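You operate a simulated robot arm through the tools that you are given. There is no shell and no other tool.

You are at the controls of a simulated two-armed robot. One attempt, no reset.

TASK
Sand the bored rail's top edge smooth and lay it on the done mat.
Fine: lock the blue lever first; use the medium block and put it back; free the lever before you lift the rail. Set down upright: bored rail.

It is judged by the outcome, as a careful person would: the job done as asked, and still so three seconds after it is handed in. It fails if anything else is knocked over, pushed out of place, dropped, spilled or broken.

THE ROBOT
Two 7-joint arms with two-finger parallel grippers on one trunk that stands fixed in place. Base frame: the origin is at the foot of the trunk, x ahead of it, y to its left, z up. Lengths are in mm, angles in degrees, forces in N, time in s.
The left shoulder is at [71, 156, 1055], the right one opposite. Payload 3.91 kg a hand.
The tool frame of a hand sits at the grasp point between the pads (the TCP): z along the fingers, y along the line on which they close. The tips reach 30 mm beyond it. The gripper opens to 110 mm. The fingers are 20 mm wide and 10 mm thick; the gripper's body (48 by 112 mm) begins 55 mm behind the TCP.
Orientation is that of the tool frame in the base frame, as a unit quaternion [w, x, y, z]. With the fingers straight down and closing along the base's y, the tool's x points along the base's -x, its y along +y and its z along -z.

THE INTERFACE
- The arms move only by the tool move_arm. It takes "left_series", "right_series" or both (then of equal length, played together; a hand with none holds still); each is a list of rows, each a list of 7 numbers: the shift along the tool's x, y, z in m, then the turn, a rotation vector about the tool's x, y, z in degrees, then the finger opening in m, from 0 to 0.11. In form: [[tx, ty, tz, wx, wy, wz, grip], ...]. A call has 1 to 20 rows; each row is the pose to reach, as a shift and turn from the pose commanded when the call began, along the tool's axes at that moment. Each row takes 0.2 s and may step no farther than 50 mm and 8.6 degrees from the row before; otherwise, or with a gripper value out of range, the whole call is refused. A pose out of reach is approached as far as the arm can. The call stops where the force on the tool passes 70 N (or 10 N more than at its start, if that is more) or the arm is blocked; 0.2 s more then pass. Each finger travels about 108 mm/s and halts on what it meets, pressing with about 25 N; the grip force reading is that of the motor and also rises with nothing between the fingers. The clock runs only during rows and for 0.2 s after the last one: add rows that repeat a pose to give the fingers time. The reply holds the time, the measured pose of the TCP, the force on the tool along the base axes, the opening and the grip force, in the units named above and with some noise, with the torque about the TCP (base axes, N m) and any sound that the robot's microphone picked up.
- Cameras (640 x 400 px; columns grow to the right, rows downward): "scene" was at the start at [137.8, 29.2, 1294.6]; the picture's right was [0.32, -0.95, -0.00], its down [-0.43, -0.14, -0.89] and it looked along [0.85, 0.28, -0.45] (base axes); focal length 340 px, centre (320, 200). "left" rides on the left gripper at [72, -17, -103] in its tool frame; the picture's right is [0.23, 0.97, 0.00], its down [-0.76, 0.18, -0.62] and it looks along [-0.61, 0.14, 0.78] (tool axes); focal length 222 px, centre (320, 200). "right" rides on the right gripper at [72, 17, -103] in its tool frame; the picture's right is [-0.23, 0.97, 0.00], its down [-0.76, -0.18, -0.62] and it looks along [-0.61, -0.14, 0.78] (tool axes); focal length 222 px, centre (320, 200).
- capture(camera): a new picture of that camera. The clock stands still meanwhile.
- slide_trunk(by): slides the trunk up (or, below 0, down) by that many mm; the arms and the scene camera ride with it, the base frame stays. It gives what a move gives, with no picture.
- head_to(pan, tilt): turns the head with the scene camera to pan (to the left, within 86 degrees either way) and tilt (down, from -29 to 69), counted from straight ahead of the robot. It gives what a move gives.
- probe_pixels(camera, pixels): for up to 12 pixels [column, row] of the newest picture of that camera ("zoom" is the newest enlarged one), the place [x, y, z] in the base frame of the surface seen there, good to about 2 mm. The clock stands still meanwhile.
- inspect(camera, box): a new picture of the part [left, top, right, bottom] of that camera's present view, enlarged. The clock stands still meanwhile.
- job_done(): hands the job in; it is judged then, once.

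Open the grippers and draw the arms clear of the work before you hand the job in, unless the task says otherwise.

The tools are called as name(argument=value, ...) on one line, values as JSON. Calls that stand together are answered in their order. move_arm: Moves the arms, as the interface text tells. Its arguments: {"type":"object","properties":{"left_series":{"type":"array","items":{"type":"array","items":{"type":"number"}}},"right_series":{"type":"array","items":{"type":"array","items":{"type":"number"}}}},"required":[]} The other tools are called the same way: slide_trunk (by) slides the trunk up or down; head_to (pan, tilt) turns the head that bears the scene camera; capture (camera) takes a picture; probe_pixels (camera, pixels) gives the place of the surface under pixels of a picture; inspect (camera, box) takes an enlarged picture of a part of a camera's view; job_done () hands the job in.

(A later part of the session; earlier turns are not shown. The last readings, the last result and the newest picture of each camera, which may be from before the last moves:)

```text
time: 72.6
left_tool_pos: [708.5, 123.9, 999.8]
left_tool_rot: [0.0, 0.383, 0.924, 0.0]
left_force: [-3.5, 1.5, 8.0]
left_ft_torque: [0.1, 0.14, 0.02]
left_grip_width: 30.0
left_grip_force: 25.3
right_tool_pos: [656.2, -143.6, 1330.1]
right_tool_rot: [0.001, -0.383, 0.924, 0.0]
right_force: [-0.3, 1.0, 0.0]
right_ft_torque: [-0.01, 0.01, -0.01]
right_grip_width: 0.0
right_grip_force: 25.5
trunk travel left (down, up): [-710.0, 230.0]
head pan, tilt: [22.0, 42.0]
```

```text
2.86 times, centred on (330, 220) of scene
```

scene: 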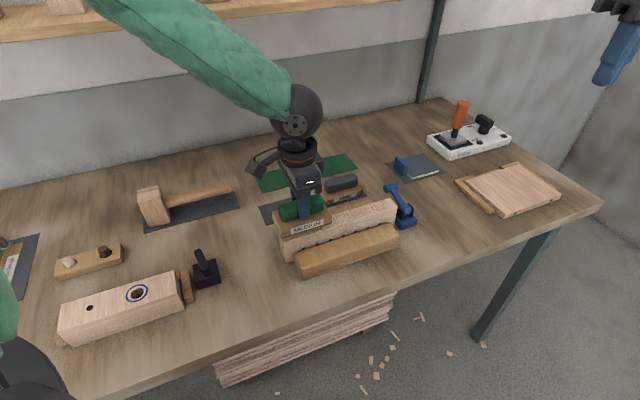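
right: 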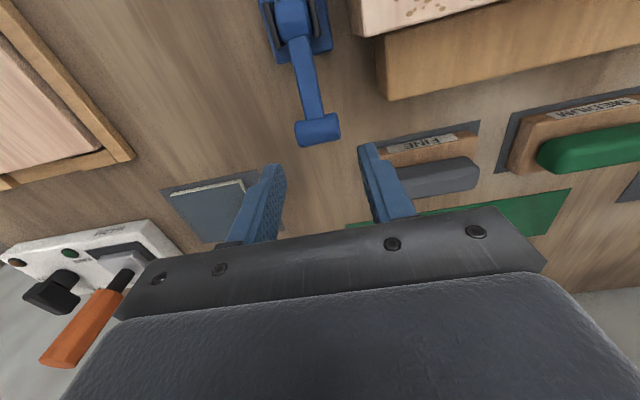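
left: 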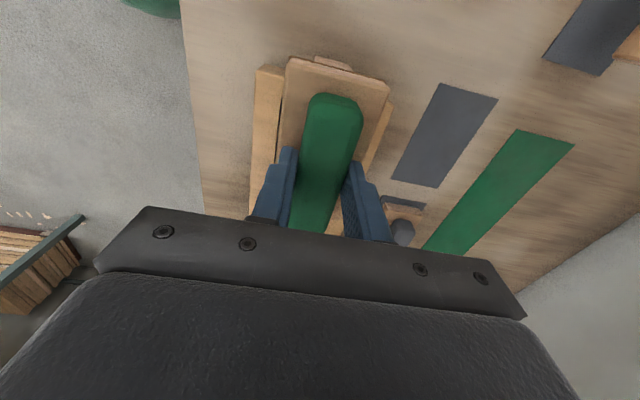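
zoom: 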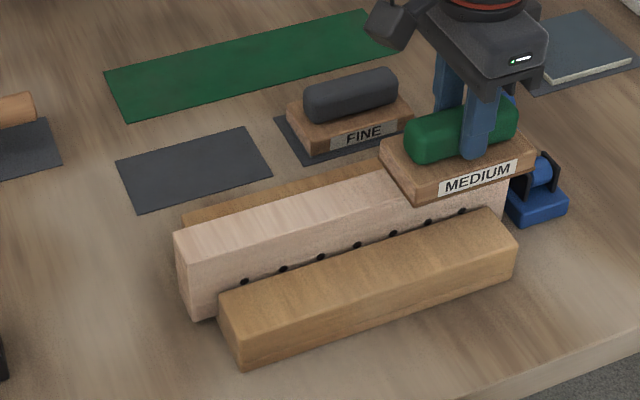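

The near end is smooth too. I'll give the far end a short extra rub, then lift 60 mm and carry the block back over its mat.

move_arm(left_series=[[0, 0, 0.0006, 0, 0, 0, 0.02], [0.015, 0, 0.0006, 0, 0, 0, 0.02], [0.03, 0, 0.0006, 0, 0, 0, 0.02], [0.015, 0, 0.0006, 0, 0, 0, 0.02], [0, 0, 0.0006, 0, 0, 0, 0.02], [0.02, 0, 0.0003, 0, 0, 0, 0.02], [0.04, 0, 0, 0, 0, 0, 0.02], [0.06, 0, 0, 0, 0, 0, 0.02], [0.06, 0, -0.02, 0, 0, 0, 0.02], [0.06, 0, -0.06, 0, 0, 0, 0.02], [0.09, 0.035, -0.06, 0, 0, 0, 0.02], [0.12, 0.07, -0.06, 0, 0, 0, 0.02], [0.15, 0.105, -0.06, 0, 0, 0, 0.02], [0.178, 0.14, -0.06, 0, 0, 0, 0.02], [0.178, 0.1636, -0.06, 0, 0, 0, 0.02], [0.178, 0.1636, -0.06, 0, 0, 0, 0.02]])

capture(camera="scene")

capture(camera="left")

inspect(camera="scene", box=[250, 170, 430, 290])

```text
time: 76.0
left_tool_pos: [698.1, 363.1, 1059.1]
left_tool_rot: [0.0, 0.382, 0.924, 0.001]
left_force: [0.4, -0.3, -1.4]
left_ft_torque: [-0.02, 0.0, -0.05]
left_grip_width: 29.7
left_grip_force: 25.6
left hand out of reach, approached as far as the arm can: row 1, 5
right_tool_pos: [655.6, -143.2, 1329.8]
right_tool_rot: [0.0, -0.383, 0.924, 0.0]
right_force: [0.1, 0.1, -0.1]
right_ft_torque: [0.0, -0.03, -0.02]
right_grip_width: 0.1
right_grip_force: 25.1
trunk travel left (down, up): [-710.0, 230.0]
head pan, tilt: [22.0, 42.0]
```

```text
taken
```

scene: 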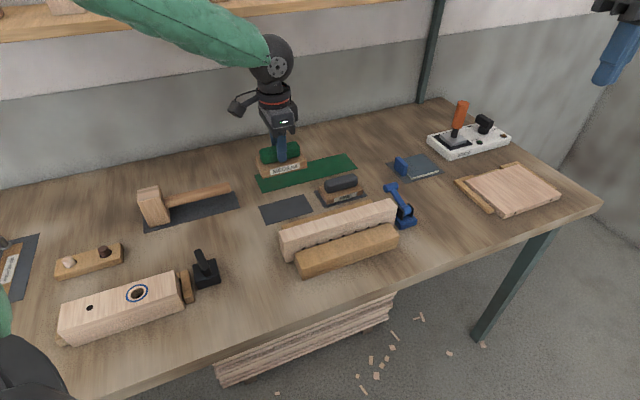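

```text
taken
```

left: 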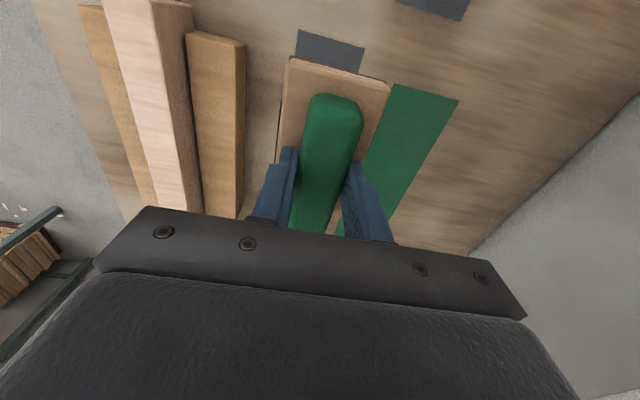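

```text
3.33 times, centred on (340, 230) of scene
```

zoom: 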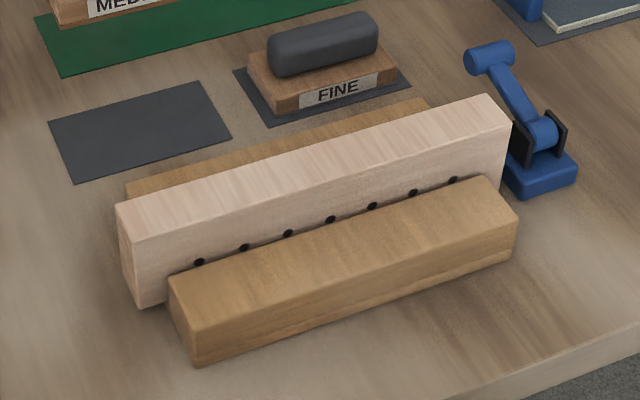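

The rail's top is smooth end to end. I'll lower the block to about 18 mm above its mat and check alignment.

move_arm(left_series=[[0, 0, 0.04, 0, 0, 0, 0.02], [0, 0, 0.08, 0, 0, 0, 0.02], [0, 0, 0.11, 0, 0, 0, 0.02], [0, 0, 0.122, 0, 0, 0, 0.02], [0, 0, 0.122, 0, 0, 0, 0.02]])

inspect(camera="scene", box=[240, 120, 340, 230])

inspect(camera="left", box=[220, 10, 440, 250])

```text
time: 77.2
left_tool_pos: [698.1, 362.2, 935.6]
left_tool_rot: [0.001, 0.383, 0.924, 0.001]
left_force: [-0.4, 0.3, -1.2]
left_ft_torque: [0.01, 0.04, -0.03]
left_grip_width: 30.0
left_grip_force: 25.1
right_tool_pos: [655.9, -144.8, 1330.2]
right_tool_rot: [0.0, -0.383, 0.924, 0.001]
right_force: [0.0, -0.7, 0.5]
right_ft_torque: [-0.01, -0.01, 0.04]
right_grip_width: 0.2
right_grip_force: 24.9
trunk travel left (down, up): [-710.0, 230.0]
head pan, tilt: [22.0, 42.0]
```

```text
3.64 times, centred on (290, 175) of scene
```

zoom: 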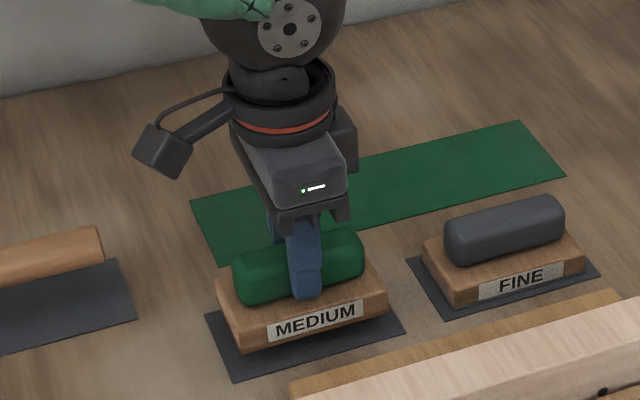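

```text
1.67 times, centred on (330, 130) of left
```

zoom: 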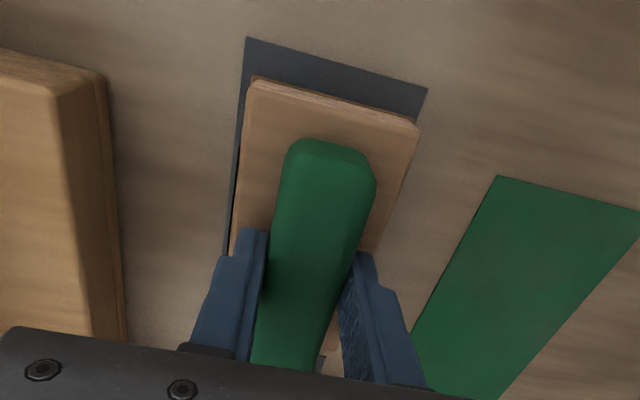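

The block is over the mat with a margin on each side. I'll lower it to the mat and feel for contact.

move_arm(left_series=[[0, 0, 0.008, 0, 0, 0, 0.02], [0, 0, 0.014, 0, 0, 0, 0.02], [0, 0, 0.0165, 0, 0, 0, 0.02], [0, 0, 0.0178, 0, 0, 0, 0.02]])

inspect(camera="scene", box=[240, 120, 340, 230])

```text
time: 78.2
left_tool_pos: [700.0, 364.2, 918.3]
left_tool_rot: [0.0, 0.383, 0.924, 0.0]
left_force: [0.3, -0.2, -1.4]
left_ft_torque: [0.0, -0.03, 0.01]
left_grip_width: 29.7
left_grip_force: 25.1
right_tool_pos: [656.5, -142.9, 1329.5]
right_tool_rot: [0.0, -0.382, 0.924, 0.001]
right_force: [-0.4, 0.4, -0.6]
right_ft_torque: [0.0, 0.02, -0.01]
right_grip_width: 0.0
right_grip_force: 25.4
trunk travel left (down, up): [-710.0, 230.0]
head pan, tilt: [22.0, 42.0]
```

```text
3.64 times, centred on (290, 175) of scene
```

zoom: 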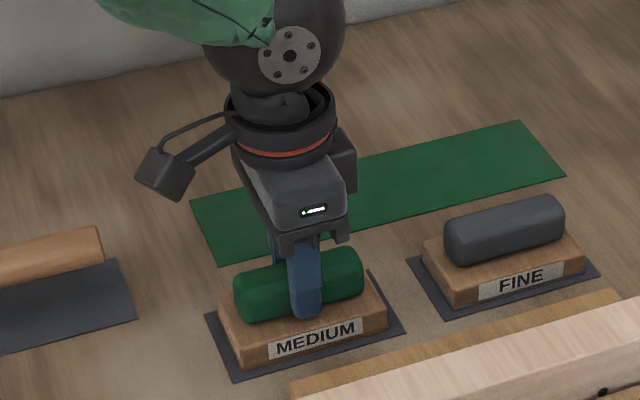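

It isn't quite down yet (−1.4 N is the block's weight). I'll lower in 1 mm steps until it's supported.

move_arm(left_series=[[0, 0, 0.001, 0, 0, 0, 0.02], [0, 0, 0.002, 0, 0, 0, 0.02]])

```text
time: 78.8
left_tool_pos: [699.2, 363.9, 917.5]
left_tool_rot: [0.0, 0.382, 0.924, 0.001]
left_force: [-0.5, 5.2, 12.6]
left_ft_torque: [0.12, 0.39, -0.14]
left_grip_width: 29.7
left_grip_force: 25.2
right_tool_pos: [654.4, -145.3, 1330.3]
right_tool_rot: [0.0, -0.383, 0.924, -0.001]
right_force: [0.3, -0.9, -0.6]
right_ft_torque: [0.01, 0.0, -0.01]
right_grip_width: 0.1
right_grip_force: 25.8
trunk travel left (down, up): [-710.0, 230.0]
head pan, tilt: [22.0, 42.0]
```

Contact at 12.6 N. I'll ease off 1 mm, open the fingers and lift straight up.

move_arm(left_series=[[0, 0, -0.001, 0, 0, 0, 0.025], [0, 0, -0.001, 0, 0, 0, 0.045], [0, 0, -0.001, 0, 0, 0, 0.07], [0, 0, -0.001, 0, 0, 0, 0.07], [0, 0, -0.03, 0, 0, 0, 0.07], [0, 0, -0.07, 0, 0, 0, 0.07], [0, 0, -0.11, 0, 0, 0, 0.07], [0, 0, -0.15, 0, 0, 0, 0.07], [0, 0, -0.19, 0, 0, 0, 0.07]])

capture(camera="left")

capture(camera="scene")

inspect(camera="left", box=[275, 15, 365, 135])

```text
time: 80.8
left_tool_pos: [698.0, 362.1, 1107.5]
left_tool_rot: [0.0, 0.384, 0.924, 0.0]
left_force: [-0.5, 0.0, 0.0]
left_ft_torque: [0.02, 0.0, -0.02]
left_grip_width: 70.2
left_grip_force: 0.1
right_tool_pos: [653.9, -145.0, 1330.4]
right_tool_rot: [0.0, -0.382, 0.924, 0.0]
right_force: [-0.3, -0.2, -0.3]
right_ft_torque: [-0.02, -0.03, 0.01]
right_grip_width: 0.0
right_grip_force: 25.5
trunk travel left (down, up): [-710.0, 230.0]
head pan, tilt: [22.0, 42.0]
```

```text
taken
```

left: 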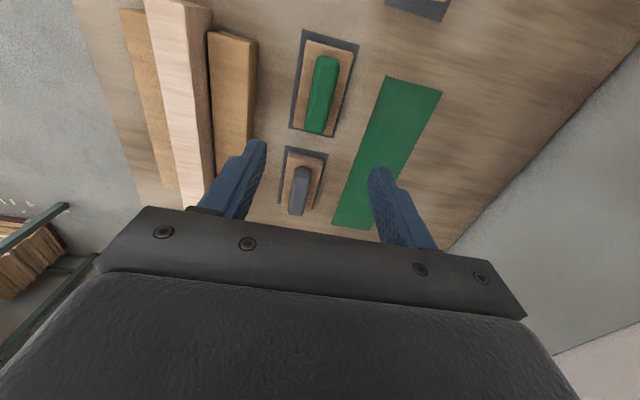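

```text
taken
```

scene: 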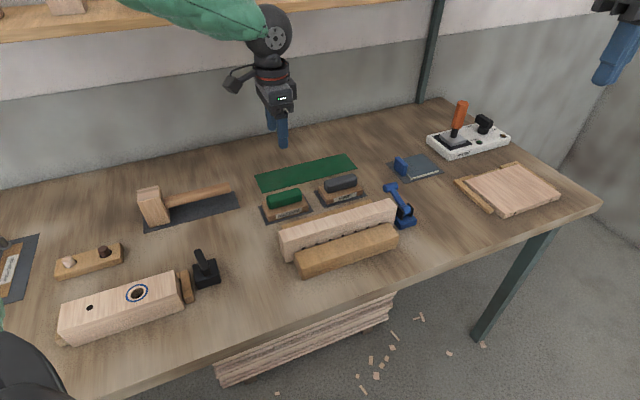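

```text
3.33 times, centred on (320, 75) of left
```

zoom: 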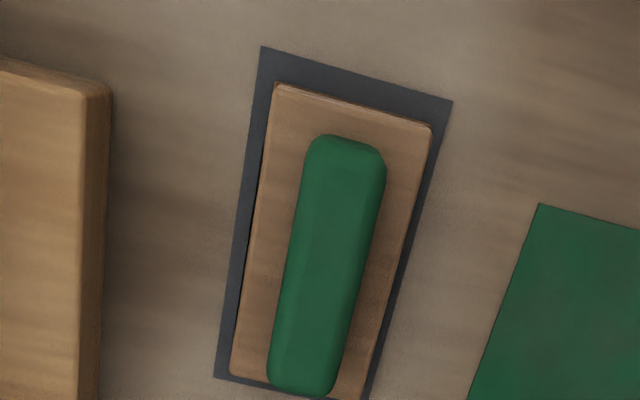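

The medium block is back on its mat. Next I free the lever: I'll bring the right hand back over the lever's head at about (819,115), descending to z≈1010 with the fingers open 50 mm.

move_arm(right_series=[[-0.03, 0.007, 0.03, 0, 0, 0, 0.0], [-0.06, 0.014, 0.06, 0, 0, 0, 0.0], [-0.09, 0.021, 0.09, 0, 0, 0, 0.0], [-0.12, 0.028, 0.12, 0, 0, 0, 0.02], [-0.15, 0.035, 0.15, 0, 0, 0, 0.04], [-0.18, 0.042, 0.18, 0, 0, 0, 0.05], [-0.21, 0.049, 0.21, 0, 0, 0, 0.05], [-0.24, 0.056, 0.24, 0, 0, 0, 0.05], [-0.27, 0.062, 0.27, 0, 0, 0, 0.05], [-0.3, 0.067, 0.29, 0, 0, 0, 0.05], [-0.3, 0.067, 0.3, 0, 0, 0, 0.05]])

capture(camera="right")

capture(camera="scene")

```text
time: 83.2
left_tool_pos: [698.4, 362.0, 1107.5]
left_tool_rot: [0.001, 0.383, 0.924, 0.0]
left_force: [-0.7, 1.1, -0.2]
left_ft_torque: [0.0, 0.0, 0.01]
left_grip_width: 70.2
left_grip_force: 0.1
right_tool_pos: [821.4, 114.5, 1030.2]
right_tool_rot: [0.0, -0.383, 0.924, 0.0]
right_force: [0.1, -0.7, -0.1]
right_ft_torque: [0.03, -0.02, -0.01]
right_grip_width: 50.1
right_grip_force: 0.1
trunk travel left (down, up): [-710.0, 230.0]
head pan, tilt: [22.0, 42.0]
```

```text
taken
```

right: 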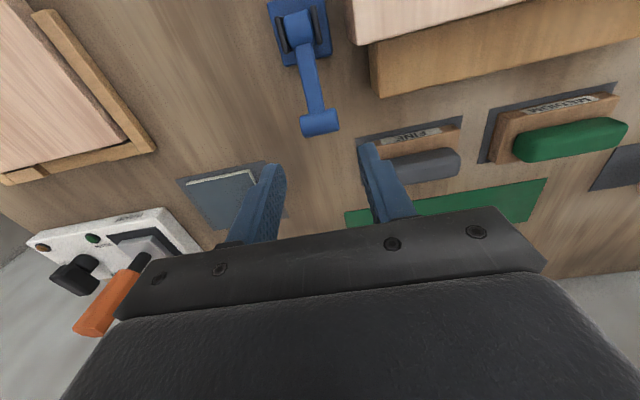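

```text
taken
```

scene: 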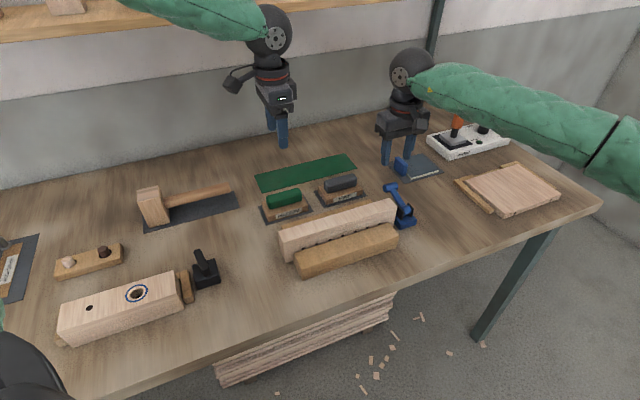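

The head is at (319,122) in the right view. I'll probe it for the grasp.

probe_pixels(camera="right", pixels=[[303, 118], [336, 114], [320, 122], [320, 115], [320, 130], [305, 132], [337, 127]])

```text
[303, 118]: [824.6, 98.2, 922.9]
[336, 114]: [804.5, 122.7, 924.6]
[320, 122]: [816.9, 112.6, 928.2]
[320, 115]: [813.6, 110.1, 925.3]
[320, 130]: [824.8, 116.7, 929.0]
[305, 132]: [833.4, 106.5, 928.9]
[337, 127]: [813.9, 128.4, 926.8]
```

The hand is aligned (u≈500, v≈662). I'll lower 105 mm to TCP z≈925 and grip the head.

move_arm(right_series=[[0, 0.001, 0.04, 0, 0, 0, 0.05], [0, 0.001, 0.08, 0, 0, 0, 0.048], [0, 0.001, 0.105, 0, 0, 0, 0.048], [0, 0.001, 0.105, 0, 0, 0, 0.04], [0, 0.001, 0.105, 0, 0, 0, 0.03], [0, 0.001, 0.105, 0, 0, 0, 0.025]])

inspect(camera="scene", box=[340, 130, 480, 250])

```text
time: 84.6
left_tool_pos: [699.1, 361.6, 1106.5]
left_tool_rot: [-0.002, 0.382, 0.924, -0.001]
left_force: [-0.5, 0.9, -0.2]
left_ft_torque: [0.01, 0.03, -0.02]
left_grip_width: 69.8
left_grip_force: 0.1
right_tool_pos: [821.7, 116.3, 923.6]
right_tool_rot: [0.0, -0.382, 0.924, 0.0]
right_force: [12.4, -3.9, 2.7]
right_ft_torque: [-0.27, -0.24, -0.05]
right_grip_width: 35.6
right_grip_force: 45.3
trunk travel left (down, up): [-710.0, 230.0]
head pan, tilt: [22.0, 42.0]
```

```text
3.33 times, centred on (410, 190) of scene
```

zoom: 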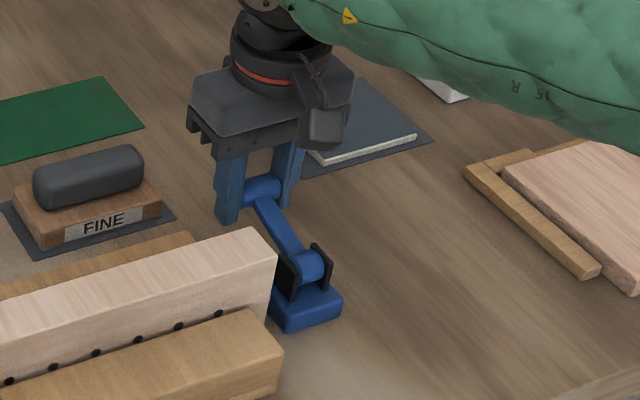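

The head is gripped. I'll swing the lever back up along its arc to about 30°.

move_arm(right_series=[[0.0023, 0, -0.0074, 0, 0, 0, 0.03], [0.0065, 0, -0.0168, 0, 0, 0, 0.03], [0.0119, 0, -0.0256, 0, 0, 0, 0.03], [0.0186, 0, -0.0335, 0, 0, 0, 0.03], [0.0262, 0, -0.0404, 0, 0, 0, 0.03], [0.0348, 0, -0.0462, 0, 0, 0, 0.03]])

inspect(camera="scene", box=[340, 130, 480, 250])

```text
time: 86.0
left_tool_pos: [698.0, 364.6, 1107.7]
left_tool_rot: [0.001, 0.382, 0.924, 0.0]
left_force: [0.2, -0.9, -0.8]
left_ft_torque: [-0.03, 0.0, 0.01]
left_grip_width: 69.9
left_grip_force: 0.0
right_tool_pos: [793.4, 92.9, 971.2]
right_tool_rot: [-0.001, -0.385, 0.923, 0.001]
right_force: [0.5, -0.4, -0.1]
right_ft_torque: [-0.01, -0.02, 0.0]
right_grip_width: 30.1
right_grip_force: 0.1
trunk travel left (down, up): [-710.0, 230.0]
head pan, tilt: [22.0, 42.0]
```

```text
3.33 times, centred on (410, 190) of scene
```

zoom: 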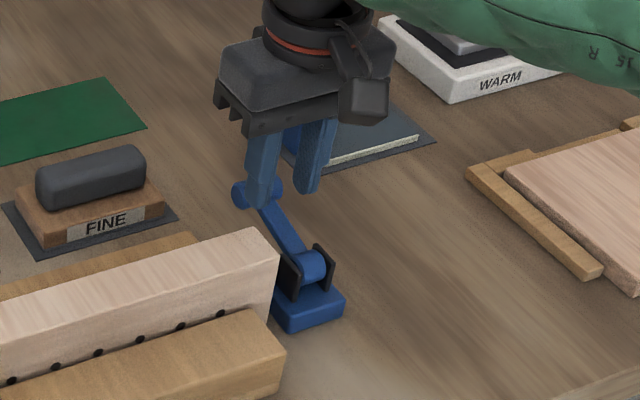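

The fingers slipped off the head: the lever's lock holds harder than the grip's friction. I'll check whether the lever moved at all.

capture(camera="right")

probe_pixels(camera="zoom", pixels=[[243, 190], [255, 183], [262, 190], [275, 215], [290, 240], [312, 258]])

```text
taken
```

right: 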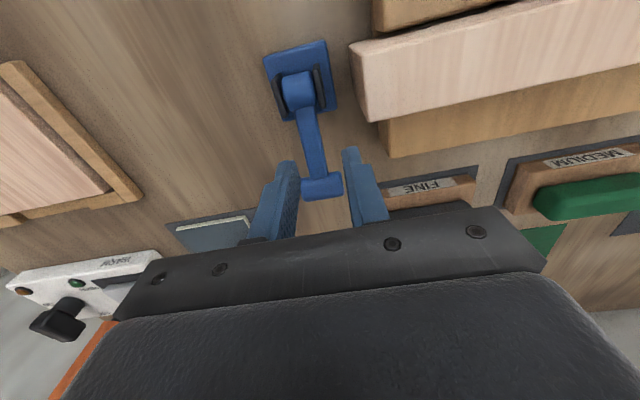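

```text
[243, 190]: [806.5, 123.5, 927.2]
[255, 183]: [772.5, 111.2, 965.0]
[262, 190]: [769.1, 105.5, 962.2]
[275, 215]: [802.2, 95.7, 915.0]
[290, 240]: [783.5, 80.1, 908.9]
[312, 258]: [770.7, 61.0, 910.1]
```

The lever hasn't moved. I'll regrip deeper (TCP at the head's centre height) and lift in 1 mm steps to gauge how much force the lever needs.

move_arm(right_series=[[-0.018, 0, 0, 0, 0, 0, 0.05], [-0.0355, 0, 0, 0, 0, 0, 0.05], [-0.0355, 0, 0.03, 0, 0, 0, 0.05], [-0.0355, 0, 0.053, 0, 0, 0, 0.05], [-0.0355, 0, 0.053, 0, 0, 0, 0.04], [-0.0355, 0, 0.053, 0, 0, 0, 0.03], [-0.0355, 0, 0.053, 0, 0, 0, 0.02]])

move_arm(right_series=[[0.0003, 0, -0.0015, 0, 0, 0, 0.0], [0.0006, 0, -0.003, 0, 0, 0, 0.0]])

move_arm(right_series=[[0.0003, 0, -0.001, 0, 0, 0, 0.0], [0.0004, 0, -0.002, 0, 0, 0, 0.0]])

```text
time: 87.6
left_tool_pos: [699.4, 362.5, 1106.3]
left_tool_rot: [-0.001, 0.383, 0.924, 0.001]
left_force: [-0.3, -0.6, -0.1]
left_ft_torque: [-0.03, -0.02, 0.01]
left_grip_width: 69.9
left_grip_force: 0.0
right_tool_pos: [822.7, 116.1, 916.5]
right_tool_rot: [0.0, -0.382, 0.924, 0.001]
right_force: [13.5, -5.2, 2.8]
right_ft_torque: [-0.46, -0.11, 0.13]
right_grip_width: 35.8
right_grip_force: 44.3
trunk travel left (down, up): [-710.0, 230.0]
head pan, tilt: [22.0, 42.0]
```

```text
time: 88.2
left_tool_pos: [700.5, 361.8, 1105.7]
left_tool_rot: [0.0, 0.383, 0.924, 0.0]
left_force: [0.2, 0.2, -0.7]
left_ft_torque: [-0.02, -0.02, 0.01]
left_grip_width: 70.0
left_grip_force: 0.1
right_tool_pos: [821.3, 115.3, 915.7]
right_tool_rot: [-0.002, -0.383, 0.924, 0.0]
right_force: [18.5, -7.2, -17.1]
right_ft_torque: [0.83, -0.92, 0.11]
right_grip_width: 35.3
right_grip_force: 45.3
trunk travel left (down, up): [-710.0, 230.0]
head pan, tilt: [22.0, 42.0]
```

```text
time: 88.8
left_tool_pos: [701.1, 362.5, 1106.7]
left_tool_rot: [-0.002, 0.382, 0.924, -0.001]
left_force: [0.4, -1.0, 0.0]
left_ft_torque: [0.0, -0.02, 0.0]
left_grip_width: 70.0
left_grip_force: 0.0
right_tool_pos: [821.8, 114.3, 920.4]
right_tool_rot: [-0.001, -0.382, 0.924, 0.001]
right_force: [16.2, -12.1, -17.5]
right_ft_torque: [0.75, -0.92, 0.15]
right_grip_width: 35.7
right_grip_force: 44.9
trunk travel left (down, up): [-710.0, 230.0]
head pan, tilt: [22.0, 42.0]
```

The force holds at 17 N while the hand rises, so either it's slipping or the lever is moving. There's also a sideways load, so I'll shift 1.5 mm along +u, rise a little more and look.

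move_arm(right_series=[[0.0004, -0.0015, -0.001, 0, 0, 0, 0.0], [0.0008, -0.0015, -0.003, 0, 0, 0, 0.0], [0.0012, -0.0015, -0.005, 0, 0, 0, 0.0]])

inspect(camera="scene", box=[340, 130, 480, 250])

capture(camera="right")

```text
time: 89.6
left_tool_pos: [700.8, 364.4, 1105.4]
left_tool_rot: [-0.002, 0.382, 0.924, 0.0]
left_force: [-1.1, -0.1, 0.5]
left_ft_torque: [-0.04, -0.01, 0.02]
left_grip_width: 70.1
left_grip_force: 0.0
right_tool_pos: [821.1, 112.6, 925.3]
right_tool_rot: [-0.001, -0.383, 0.924, 0.001]
right_force: [10.8, -10.6, -19.1]
right_ft_torque: [0.82, -0.89, 0.02]
right_grip_width: 35.9
right_grip_force: 45.0
trunk travel left (down, up): [-710.0, 230.0]
head pan, tilt: [22.0, 42.0]
```

```text
3.33 times, centred on (410, 190) of scene
```

zoom: 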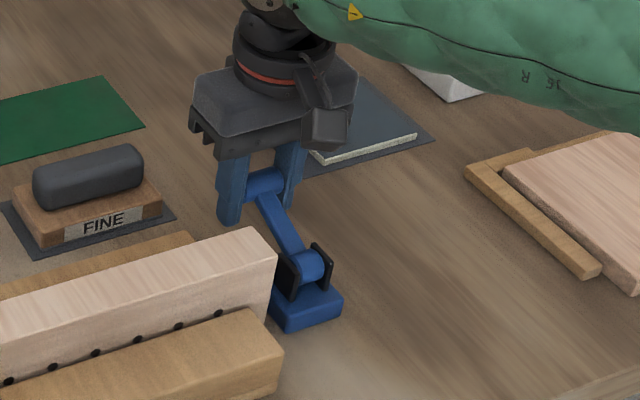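

```text
taken
```

right: 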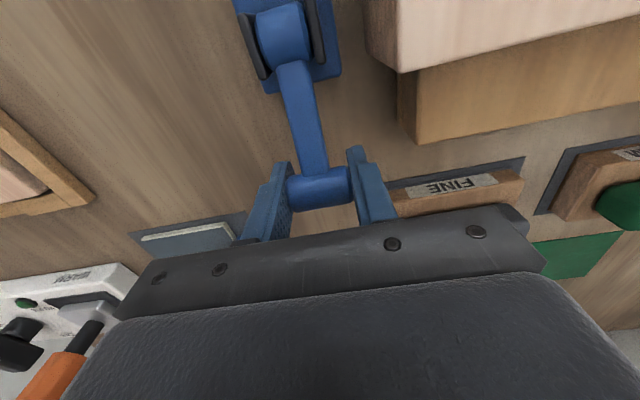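

I'll probe the head's height now to see whether the lever has risen.

probe_pixels(camera="right", pixels=[[320, 178], [320, 186], [322, 195], [307, 150], [300, 110]])

probe_pixels(camera="zoom", pixels=[[262, 178], [265, 172], [280, 220]])

```text
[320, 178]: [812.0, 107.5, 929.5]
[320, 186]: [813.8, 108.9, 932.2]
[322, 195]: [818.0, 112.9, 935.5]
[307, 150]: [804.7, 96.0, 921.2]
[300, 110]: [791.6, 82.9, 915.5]
```

```text
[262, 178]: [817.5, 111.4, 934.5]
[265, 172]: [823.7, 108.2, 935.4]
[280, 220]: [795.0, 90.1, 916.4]
```

The head's top rose from 929 to 935.5: the lever does move, at about 19 N, if I go slowly. I'll continue slowly along the arc.

move_arm(right_series=[[0.0006, 0, -0.0016, 0, 0, 0, 0.0], [0.0012, 0, -0.0032, 0, 0, 0, 0.0], [0.002, 0, -0.005, 0, 0, 0, 0.0], [0.0027, 0, -0.0068, 0, 0, 0, 0.0], [0.0036, 0, -0.0085, 0, 0, 0, 0.0], [0.0045, 0, -0.0102, 0, 0, 0, 0.0], [0.0055, 0, -0.0119, 0, 0, 0, 0.0], [0.0064, 0, -0.0136, 0, 0, 0, 0.0]])

capture(camera="right")

probe_pixels(camera="right", pixels=[[320, 178], [320, 186], [322, 195], [307, 150]])

```text
time: 91.4
left_tool_pos: [700.6, 362.7, 1106.8]
left_tool_rot: [-0.001, 0.383, 0.924, 0.0]
left_force: [-0.2, 0.4, -0.2]
left_ft_torque: [-0.02, -0.02, 0.0]
left_grip_width: 70.1
left_grip_force: 0.1
right_tool_pos: [817.0, 110.3, 939.9]
right_tool_rot: [-0.001, -0.383, 0.924, 0.001]
right_force: [12.4, -0.1, -17.5]
right_ft_torque: [0.82, -0.87, 0.07]
right_grip_width: 36.0
right_grip_force: 45.2
trunk travel left (down, up): [-710.0, 230.0]
head pan, tilt: [22.0, 42.0]
```

```text
taken
```

right: 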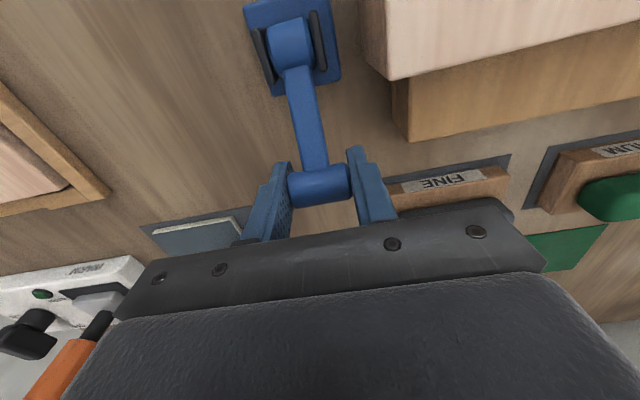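

```text
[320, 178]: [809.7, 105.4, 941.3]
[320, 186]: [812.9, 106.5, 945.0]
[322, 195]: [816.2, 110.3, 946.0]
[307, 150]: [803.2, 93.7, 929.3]
```

The lever is at about 61° and follows with little slip. I'll continue slowly to about 31°.

move_arm(right_series=[[0.001, 0, -0.0018, 0, 0, 0, 0.0], [0.0021, 0, -0.0037, 0, 0, 0, 0.0], [0.0032, 0, -0.0053, 0, 0, 0, 0.0], [0.0043, 0, -0.0069, 0, 0, 0, 0.0], [0.0066, 0, -0.0101, 0, 0, 0, 0.0], [0.0091, 0, -0.013, 0, 0, 0, 0.0], [0.0117, 0, -0.0159, 0, 0, 0, 0.0], [0.0144, 0, -0.0186, 0, 0, 0, 0.0], [0.0173, 0, -0.0212, 0, 0, 0, 0.0], [0.0204, 0, -0.0236, 0, 0, 0, 0.0], [0.0235, 0, -0.0258, 0, 0, 0, 0.0], [0.0268, 0, -0.0279, 0, 0, 0, 0.0]])

capture(camera="right")

probe_pixels(camera="right", pixels=[[320, 170], [320, 178], [320, 186], [322, 195], [307, 150]])

```text
time: 94.0
left_tool_pos: [700.1, 362.2, 1106.5]
left_tool_rot: [-0.001, 0.384, 0.923, 0.0]
left_force: [0.9, 1.1, -0.5]
left_ft_torque: [-0.01, -0.02, 0.02]
left_grip_width: 69.7
left_grip_force: 0.2
right_tool_pos: [799.0, 90.5, 969.3]
right_tool_rot: [-0.001, -0.383, 0.924, 0.001]
right_force: [26.4, 0.8, -0.3]
right_ft_torque: [0.7, -1.22, 0.19]
right_grip_width: 35.8
right_grip_force: 44.9
trunk travel left (down, up): [-710.0, 230.0]
head pan, tilt: [22.0, 42.0]
```

```text
taken
```

right: 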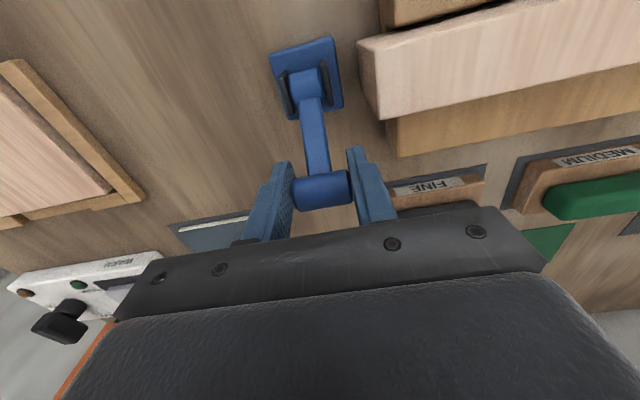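

```text
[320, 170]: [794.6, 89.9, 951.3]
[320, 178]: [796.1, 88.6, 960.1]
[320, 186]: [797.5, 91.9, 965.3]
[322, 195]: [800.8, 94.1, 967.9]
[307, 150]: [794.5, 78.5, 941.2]
```

The lever is at about 39°, but the fingers have slid partly off the head. From here a plain push works: I'll release, rise, move to the head's far side (v≈665) with closed fingers, and push back toward the robot.

move_arm(right_series=[[0, 0.001, 0, 0, 0, 0, 0.035], [0, 0.001, 0, 0, 0, 0, 0.05], [0, 0.001, -0.02, 0, 0, 0, 0.05], [0, 0.001, -0.045, 0, 0, 0, 0.05], [-0.02, 0.001, -0.045, 0, 0, 0, 0.03], [-0.038, 0.001, -0.045, 0, 0, 0, 0.0], [-0.038, 0.001, -0.045, 0, 0, 0, 0.0], [-0.038, 0.001, -0.03, 0, 0, 0, 0.0], [-0.038, 0.001, -0.016, 0, 0, 0, 0.0]])

inspect(camera="scene", box=[340, 130, 480, 250])

capture(camera="right")

```text
time: 96.0
left_tool_pos: [699.1, 362.8, 1108.7]
left_tool_rot: [0.0, 0.383, 0.924, 0.001]
left_force: [0.8, 0.3, 1.1]
left_ft_torque: [0.0, -0.01, 0.01]
left_grip_width: 70.1
left_grip_force: 0.1
right_tool_pos: [823.4, 117.1, 983.8]
right_tool_rot: [0.001, -0.383, 0.924, 0.0]
right_force: [0.8, -0.1, -0.5]
right_ft_torque: [0.03, -0.01, 0.04]
right_grip_width: 0.2
right_grip_force: 24.9
trunk travel left (down, up): [-710.0, 230.0]
head pan, tilt: [22.0, 42.0]
```

```text
3.33 times, centred on (410, 190) of scene
```

zoom: 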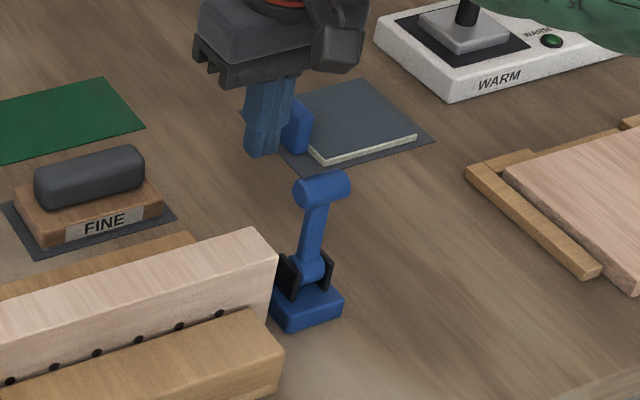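

```text
taken
```

right: 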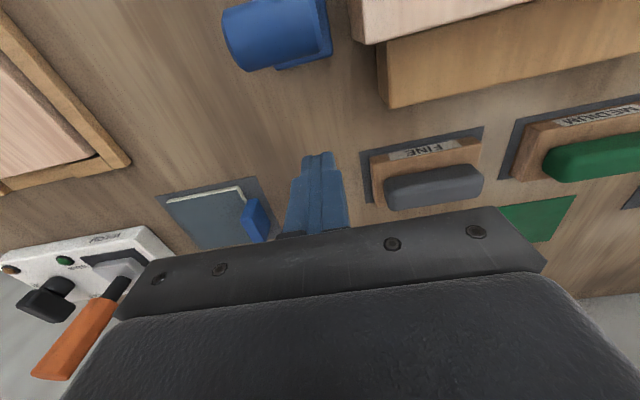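

The lever has sprung up by itself to nearly upright. I'll probe its head to compare with the starting position (z top ≈983, (769,65)).

probe_pixels(camera="zoom", pixels=[[305, 190], [320, 180], [335, 190], [340, 180], [315, 230], [312, 265]])

probe_pixels(camera="right", pixels=[[240, 30], [270, 30], [300, 25], [270, 15], [275, 50]])

```text
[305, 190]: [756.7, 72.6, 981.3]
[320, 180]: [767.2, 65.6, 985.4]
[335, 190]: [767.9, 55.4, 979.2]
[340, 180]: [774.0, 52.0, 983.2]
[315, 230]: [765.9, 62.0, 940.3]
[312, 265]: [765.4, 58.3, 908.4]
```

```text
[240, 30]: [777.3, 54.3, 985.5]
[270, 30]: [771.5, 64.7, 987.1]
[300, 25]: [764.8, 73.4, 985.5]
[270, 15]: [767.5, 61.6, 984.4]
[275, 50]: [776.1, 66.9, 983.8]
```

The lever stands upright exactly as at the start: freed. I'll withdraw the right hand up and back to its parking place.

move_arm(right_series=[[0, 0, -0.04, 0, 0, 0, 0.0], [0, 0, -0.08, 0, 0, 0, 0.0], [0, 0, -0.12, 0, 0, 0, 0.0], [0, 0, -0.16, 0, 0, 0, 0.0], [0.03, -0.007, -0.19, 0, 0, 0, 0.0], [0.06, -0.014, -0.22, 0, 0, 0, 0.0], [0.09, -0.021, -0.25, 0, 0, 0, 0.0], [0.13, -0.028, -0.27, 0, 0, 0, 0.0], [0.17, -0.035, -0.29, 0, 0, 0, 0.0], [0.21, -0.045, -0.3, 0, 0, 0, 0.0], [0.25, -0.055, -0.3, 0, 0, 0, 0.0], [0.295, -0.065, -0.3, 0, 0, 0, 0.0], [0.34, -0.08, -0.3, 0, 0, 0, 0.0]])

inspect(camera="left", box=[80, 0, 280, 220])

capture(camera="scene")

```text
time: 98.8
left_tool_pos: [696.7, 361.1, 1108.7]
left_tool_rot: [0.0, 0.382, 0.924, 0.001]
left_force: [0.2, -1.3, 0.6]
left_ft_torque: [0.01, -0.02, 0.02]
left_grip_width: 70.3
left_grip_force: 0.0
right_tool_pos: [636.3, -182.9, 1286.8]
right_tool_rot: [0.001, -0.383, 0.924, 0.0]
right_force: [0.1, 0.8, 0.7]
right_ft_torque: [0.05, -0.04, 0.01]
right_grip_width: 0.0
right_grip_force: 25.2
trunk travel left (down, up): [-710.0, 230.0]
head pan, tilt: [22.0, 42.0]
```

```text
1.82 times, centred on (180, 110) of left
```

zoom: 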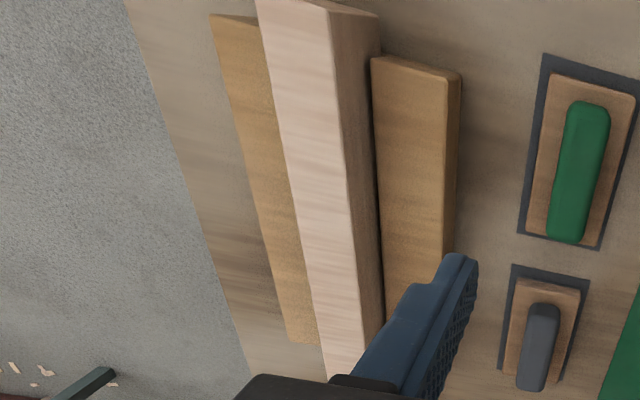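

```text
taken
```

scene: 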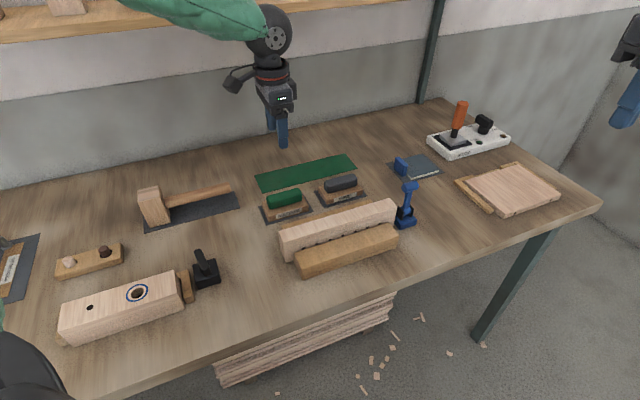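

Everything's in order. I'll move the left hand above the rail's middle, about (641,189), and open the fingers to 70 mm.

move_arm(left_series=[[-0.02, -0.04, 0, 0, 0, 0, 0.07], [-0.04, -0.08, 0, 0, 0, 0, 0.07], [-0.06, -0.12, 0, 0, 0, 0, 0.07], [-0.082, -0.155, 0.02, 0, 0, 0, 0.07], [-0.082, -0.1628, 0.06, 0, 0, 0, 0.07], [-0.082, -0.1628, 0.08, 0, 0, 0, 0.07], [-0.082, -0.1628, 0.08, 0, 0, 0, 0.07]])

capture(camera="left")

inspect(camera="scene", box=[250, 150, 430, 290])

```text
time: 100.4
left_tool_pos: [642.0, 188.9, 1030.0]
left_tool_rot: [0.0, 0.383, 0.924, 0.001]
left_force: [1.2, -0.6, -1.2]
left_ft_torque: [0.02, 0.01, 0.01]
left_grip_width: 70.1
left_grip_force: 0.0
right_tool_pos: [638.1, -182.4, 1286.0]
right_tool_rot: [0.0, -0.383, 0.924, 0.0]
right_force: [0.3, 0.1, 0.2]
right_ft_torque: [-0.02, -0.05, 0.02]
right_grip_width: 0.1
right_grip_force: 25.1
trunk travel left (down, up): [-710.0, 230.0]
head pan, tilt: [22.0, 42.0]
```

```text
taken
```

left: 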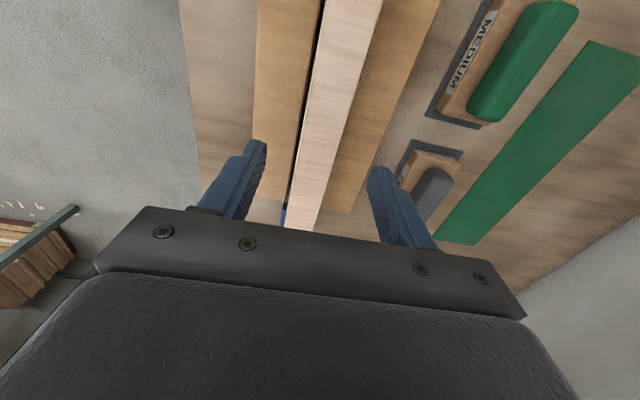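

```text
2.86 times, centred on (340, 220) of scene
```

zoom: 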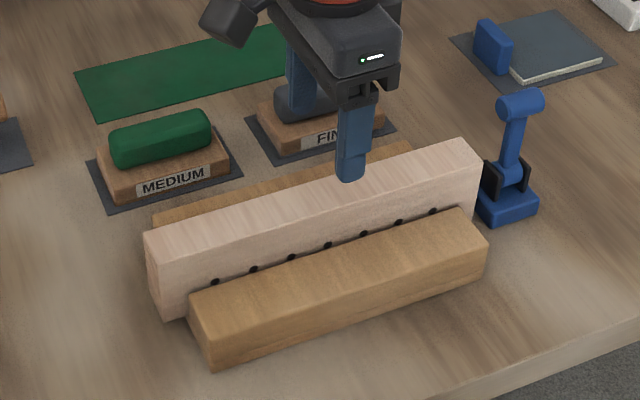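

I'll probe the rail's ends and edges once more to centre the grasp.

probe_pixels(camera="zoom", pixels=[[150, 236], [164, 258], [463, 143], [478, 160], [152, 222], [195, 292], [470, 210]])

probe_pixels(camera="left", pixels=[[320, 50], [374, 50], [305, 130], [345, 130], [290, 60], [390, 60], [292, 200], [326, 200]])

```text
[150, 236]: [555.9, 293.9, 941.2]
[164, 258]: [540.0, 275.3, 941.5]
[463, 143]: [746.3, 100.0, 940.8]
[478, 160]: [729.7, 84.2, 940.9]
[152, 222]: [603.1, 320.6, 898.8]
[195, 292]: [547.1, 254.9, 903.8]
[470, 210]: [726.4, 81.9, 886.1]
```

```text
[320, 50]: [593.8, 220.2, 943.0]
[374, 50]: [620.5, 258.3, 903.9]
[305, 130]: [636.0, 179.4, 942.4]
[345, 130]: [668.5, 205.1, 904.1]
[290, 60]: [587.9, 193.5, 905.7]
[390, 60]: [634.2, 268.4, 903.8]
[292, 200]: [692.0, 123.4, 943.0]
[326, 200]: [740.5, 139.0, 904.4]
```

The rail's centre is (643,188), right under the hand; the jaws' tops are at z 904. I'll lower to TCP z≈938.5 (tips at 908) and close on the rail.

move_arm(left_series=[[0, 0, 0.03, 0, 0, 0, 0.07], [0, 0, 0.06, 0, 0, 0, 0.06], [0, 0, 0.08, 0, 0, 0, 0.05], [0, 0, 0.0915, 0, 0, 0, 0.05], [0, 0, 0.0915, 0, 0, 0, 0.035], [0, 0, 0.0915, 0, 0, 0, 0.025], [0, 0, 0.0915, 0, 0, 0, 0.015], [0, 0, 0.0915, 0, 0, 0, 0.015]])

inspect(camera="scene", box=[250, 150, 430, 290])

```text
time: 102.2
left_tool_pos: [642.6, 189.6, 934.3]
left_tool_rot: [0.001, 0.383, 0.924, 0.0]
left_force: [-0.7, 0.0, -0.4]
left_ft_torque: [-0.06, -0.08, -0.01]
left_grip_width: 35.8
left_grip_force: 24.6
right_tool_pos: [638.7, -180.9, 1285.6]
right_tool_rot: [-0.001, -0.383, 0.924, -0.001]
right_force: [0.7, -0.4, 0.6]
right_ft_torque: [0.0, 0.03, -0.02]
right_grip_width: 0.0
right_grip_force: 25.3
trunk travel left (down, up): [-710.0, 230.0]
head pan, tilt: [22.0, 42.0]
```

```text
2.86 times, centred on (340, 220) of scene
```

zoom: 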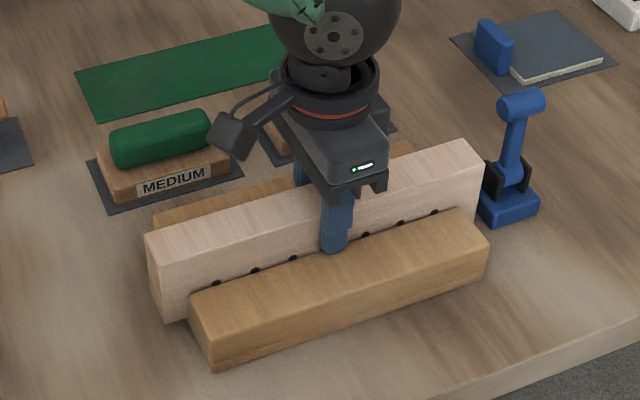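

It closed at 35.8 mm, a bit wider than I estimated for the rail. I'll look closely to be sure the fingers hold only the rail and not a jaw.

capture(camera="left")

inspect(camera="left", box=[220, 100, 420, 240])

inspect(camera="scene", box=[330, 190, 390, 245])

```text
taken
```

left: 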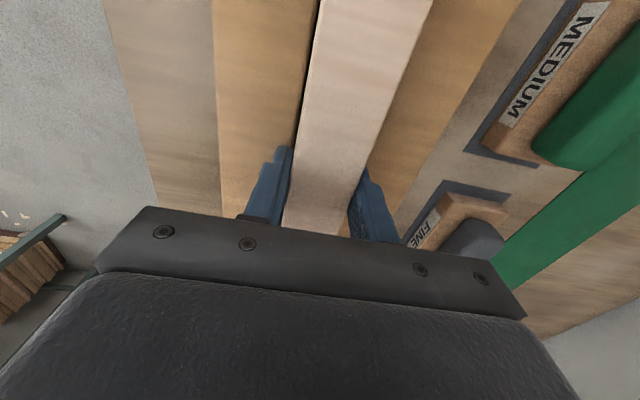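

```text
2.86 times, centred on (320, 170) of left
```

zoom: 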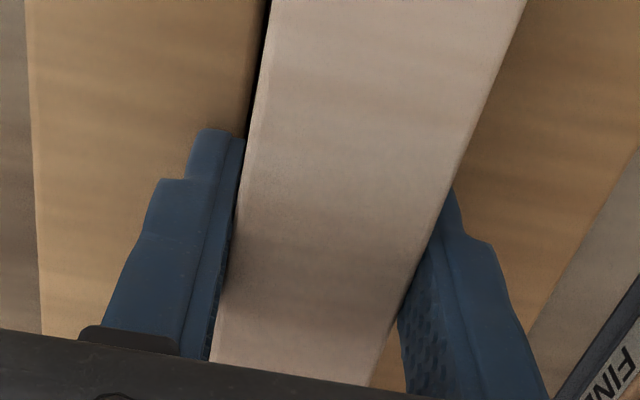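

```text
7.27 times, centred on (360, 218) of scene
```

zoom: 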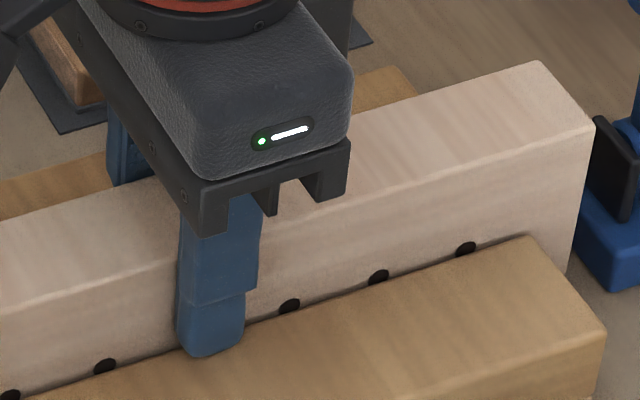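

Only the rail is between the pads. I'll lift slowly 8 mm and check the load.

move_arm(left_series=[[0, 0, -0.002, 0, 0, 0, 0.015], [0, 0, -0.004, 0, 0, 0, 0.015], [0, 0, -0.008, 0, 0, 0, 0.015]])

inspect(camera="scene", box=[250, 150, 430, 290])

```text
time: 103.0
left_tool_pos: [641.1, 189.6, 942.9]
left_tool_rot: [0.0, 0.383, 0.924, -0.001]
left_force: [0.4, -0.2, -3.6]
left_ft_torque: [0.03, -0.02, -0.01]
left_grip_width: 35.9
left_grip_force: 25.2
right_tool_pos: [638.0, -181.1, 1285.8]
right_tool_rot: [-0.001, -0.382, 0.924, 0.0]
right_force: [-0.9, 0.1, 0.2]
right_ft_torque: [0.04, -0.02, 0.03]
right_grip_width: 0.0
right_grip_force: 24.7
trunk travel left (down, up): [-710.0, 230.0]
head pan, tilt: [22.0, 42.0]
```

```text
2.86 times, centred on (340, 220) of scene
```

zoom: 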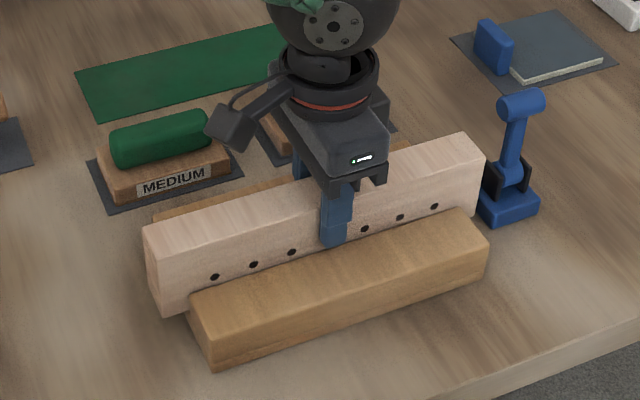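

The rail comes free, weighing about 3.6 N. I'll lift it 110 mm more, straight up, then carry it across over the blocks (tops at 915) toward the green mat.

move_arm(left_series=[[0, 0, -0.025, 0, 0, 0, 0.015], [0, 0, -0.055, 0, 0, 0, 0.015], [0, 0, -0.085, 0, 0, 0, 0.015], [0, 0, -0.11, 0, 0, 0, 0.015], [-0.003, 0.03, -0.11, 0, 0, 0, 0.015], [-0.006, 0.06, -0.11, 0, 0, 0, 0.015], [-0.009, 0.09, -0.11, 0, 0, 0, 0.015], [-0.012, 0.12, -0.11, 0, 0, 0, 0.015], [-0.015, 0.15, -0.11, 0, 0, 0, 0.015], [-0.018, 0.18, -0.11, 0, 0, 0, 0.015], [-0.021, 0.21, -0.11, 0, 0, 0, 0.015], [-0.024, 0.24, -0.11, 0, 0, 0, 0.015], [-0.027, 0.265, -0.11, 0, 0, 0, 0.015], [-0.03, 0.292, -0.11, 0, 0, 0, 0.015], [-0.03, 0.292, -0.11, 0, 0, 0, 0.015]])

capture(camera="scene")

capture(camera="left")

```text
time: 106.2
left_tool_pos: [870.6, 375.0, 1052.7]
left_tool_rot: [0.0, 0.382, 0.924, 0.0]
left_force: [-0.3, -0.4, -3.5]
left_ft_torque: [0.02, 0.01, -0.02]
left_grip_width: 36.1
left_grip_force: 24.6
right_tool_pos: [638.0, -180.7, 1285.8]
right_tool_rot: [0.0, -0.383, 0.924, 0.0]
right_force: [-0.4, 0.4, 0.5]
right_ft_torque: [-0.01, -0.03, -0.04]
right_grip_width: 0.0
right_grip_force: 24.9
trunk travel left (down, up): [-710.0, 230.0]
head pan, tilt: [22.0, 42.0]
```

```text
taken
```

scene: 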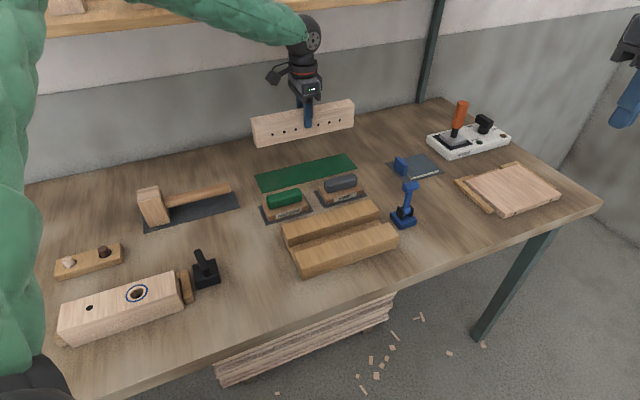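

```text
taken
```

left: 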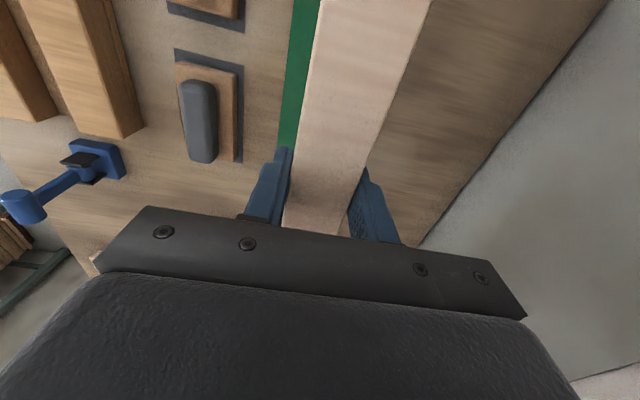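

The rail hangs level above the green mat. I'll lower it to about 12 mm above the mat and check alignment.

move_arm(left_series=[[0, 0, 0.03, 0, 0, 0, 0.015], [0, 0, 0.06, 0, 0, 0, 0.015], [0, 0, 0.09, 0, 0, 0, 0.015], [0, 0, 0.105, 0, 0, 0, 0.015], [0, 0, 0.105, 0, 0, 0, 0.015]])

inspect(camera="scene", box=[230, 80, 400, 230])

capture(camera="left")

```text
time: 107.4
left_tool_pos: [868.8, 376.0, 947.3]
left_tool_rot: [-0.001, 0.383, 0.924, 0.0]
left_force: [-0.9, -0.3, -4.0]
left_ft_torque: [-0.02, 0.0, -0.02]
left_grip_width: 35.9
left_grip_force: 25.0
right_tool_pos: [638.2, -179.7, 1286.0]
right_tool_rot: [0.001, -0.382, 0.924, 0.0]
right_force: [0.6, 0.0, -0.5]
right_ft_torque: [0.01, -0.01, 0.03]
right_grip_width: 0.1
right_grip_force: 24.8
trunk travel left (down, up): [-710.0, 230.0]
head pan, tilt: [22.0, 42.0]
```

```text
2.67 times, centred on (315, 155) of scene
```

zoom: 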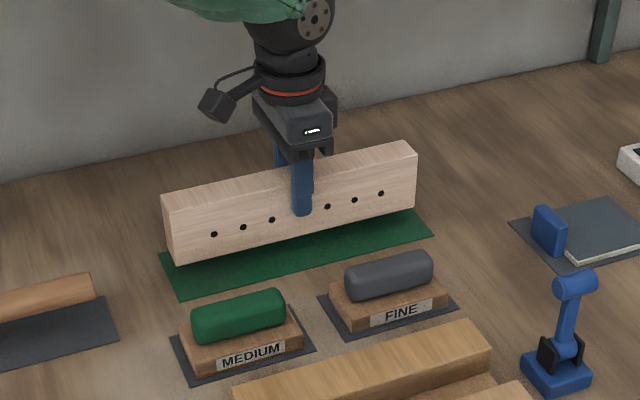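

```text
taken
```

left: 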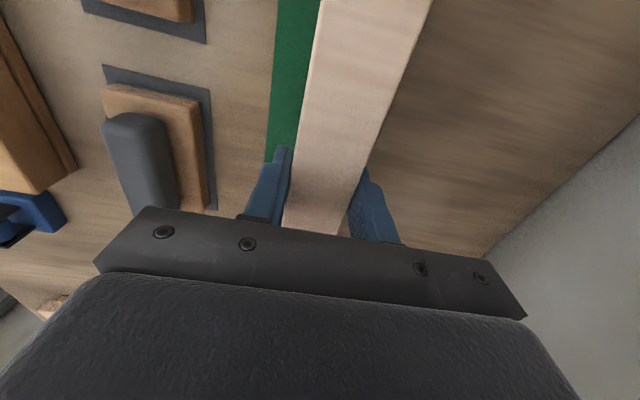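

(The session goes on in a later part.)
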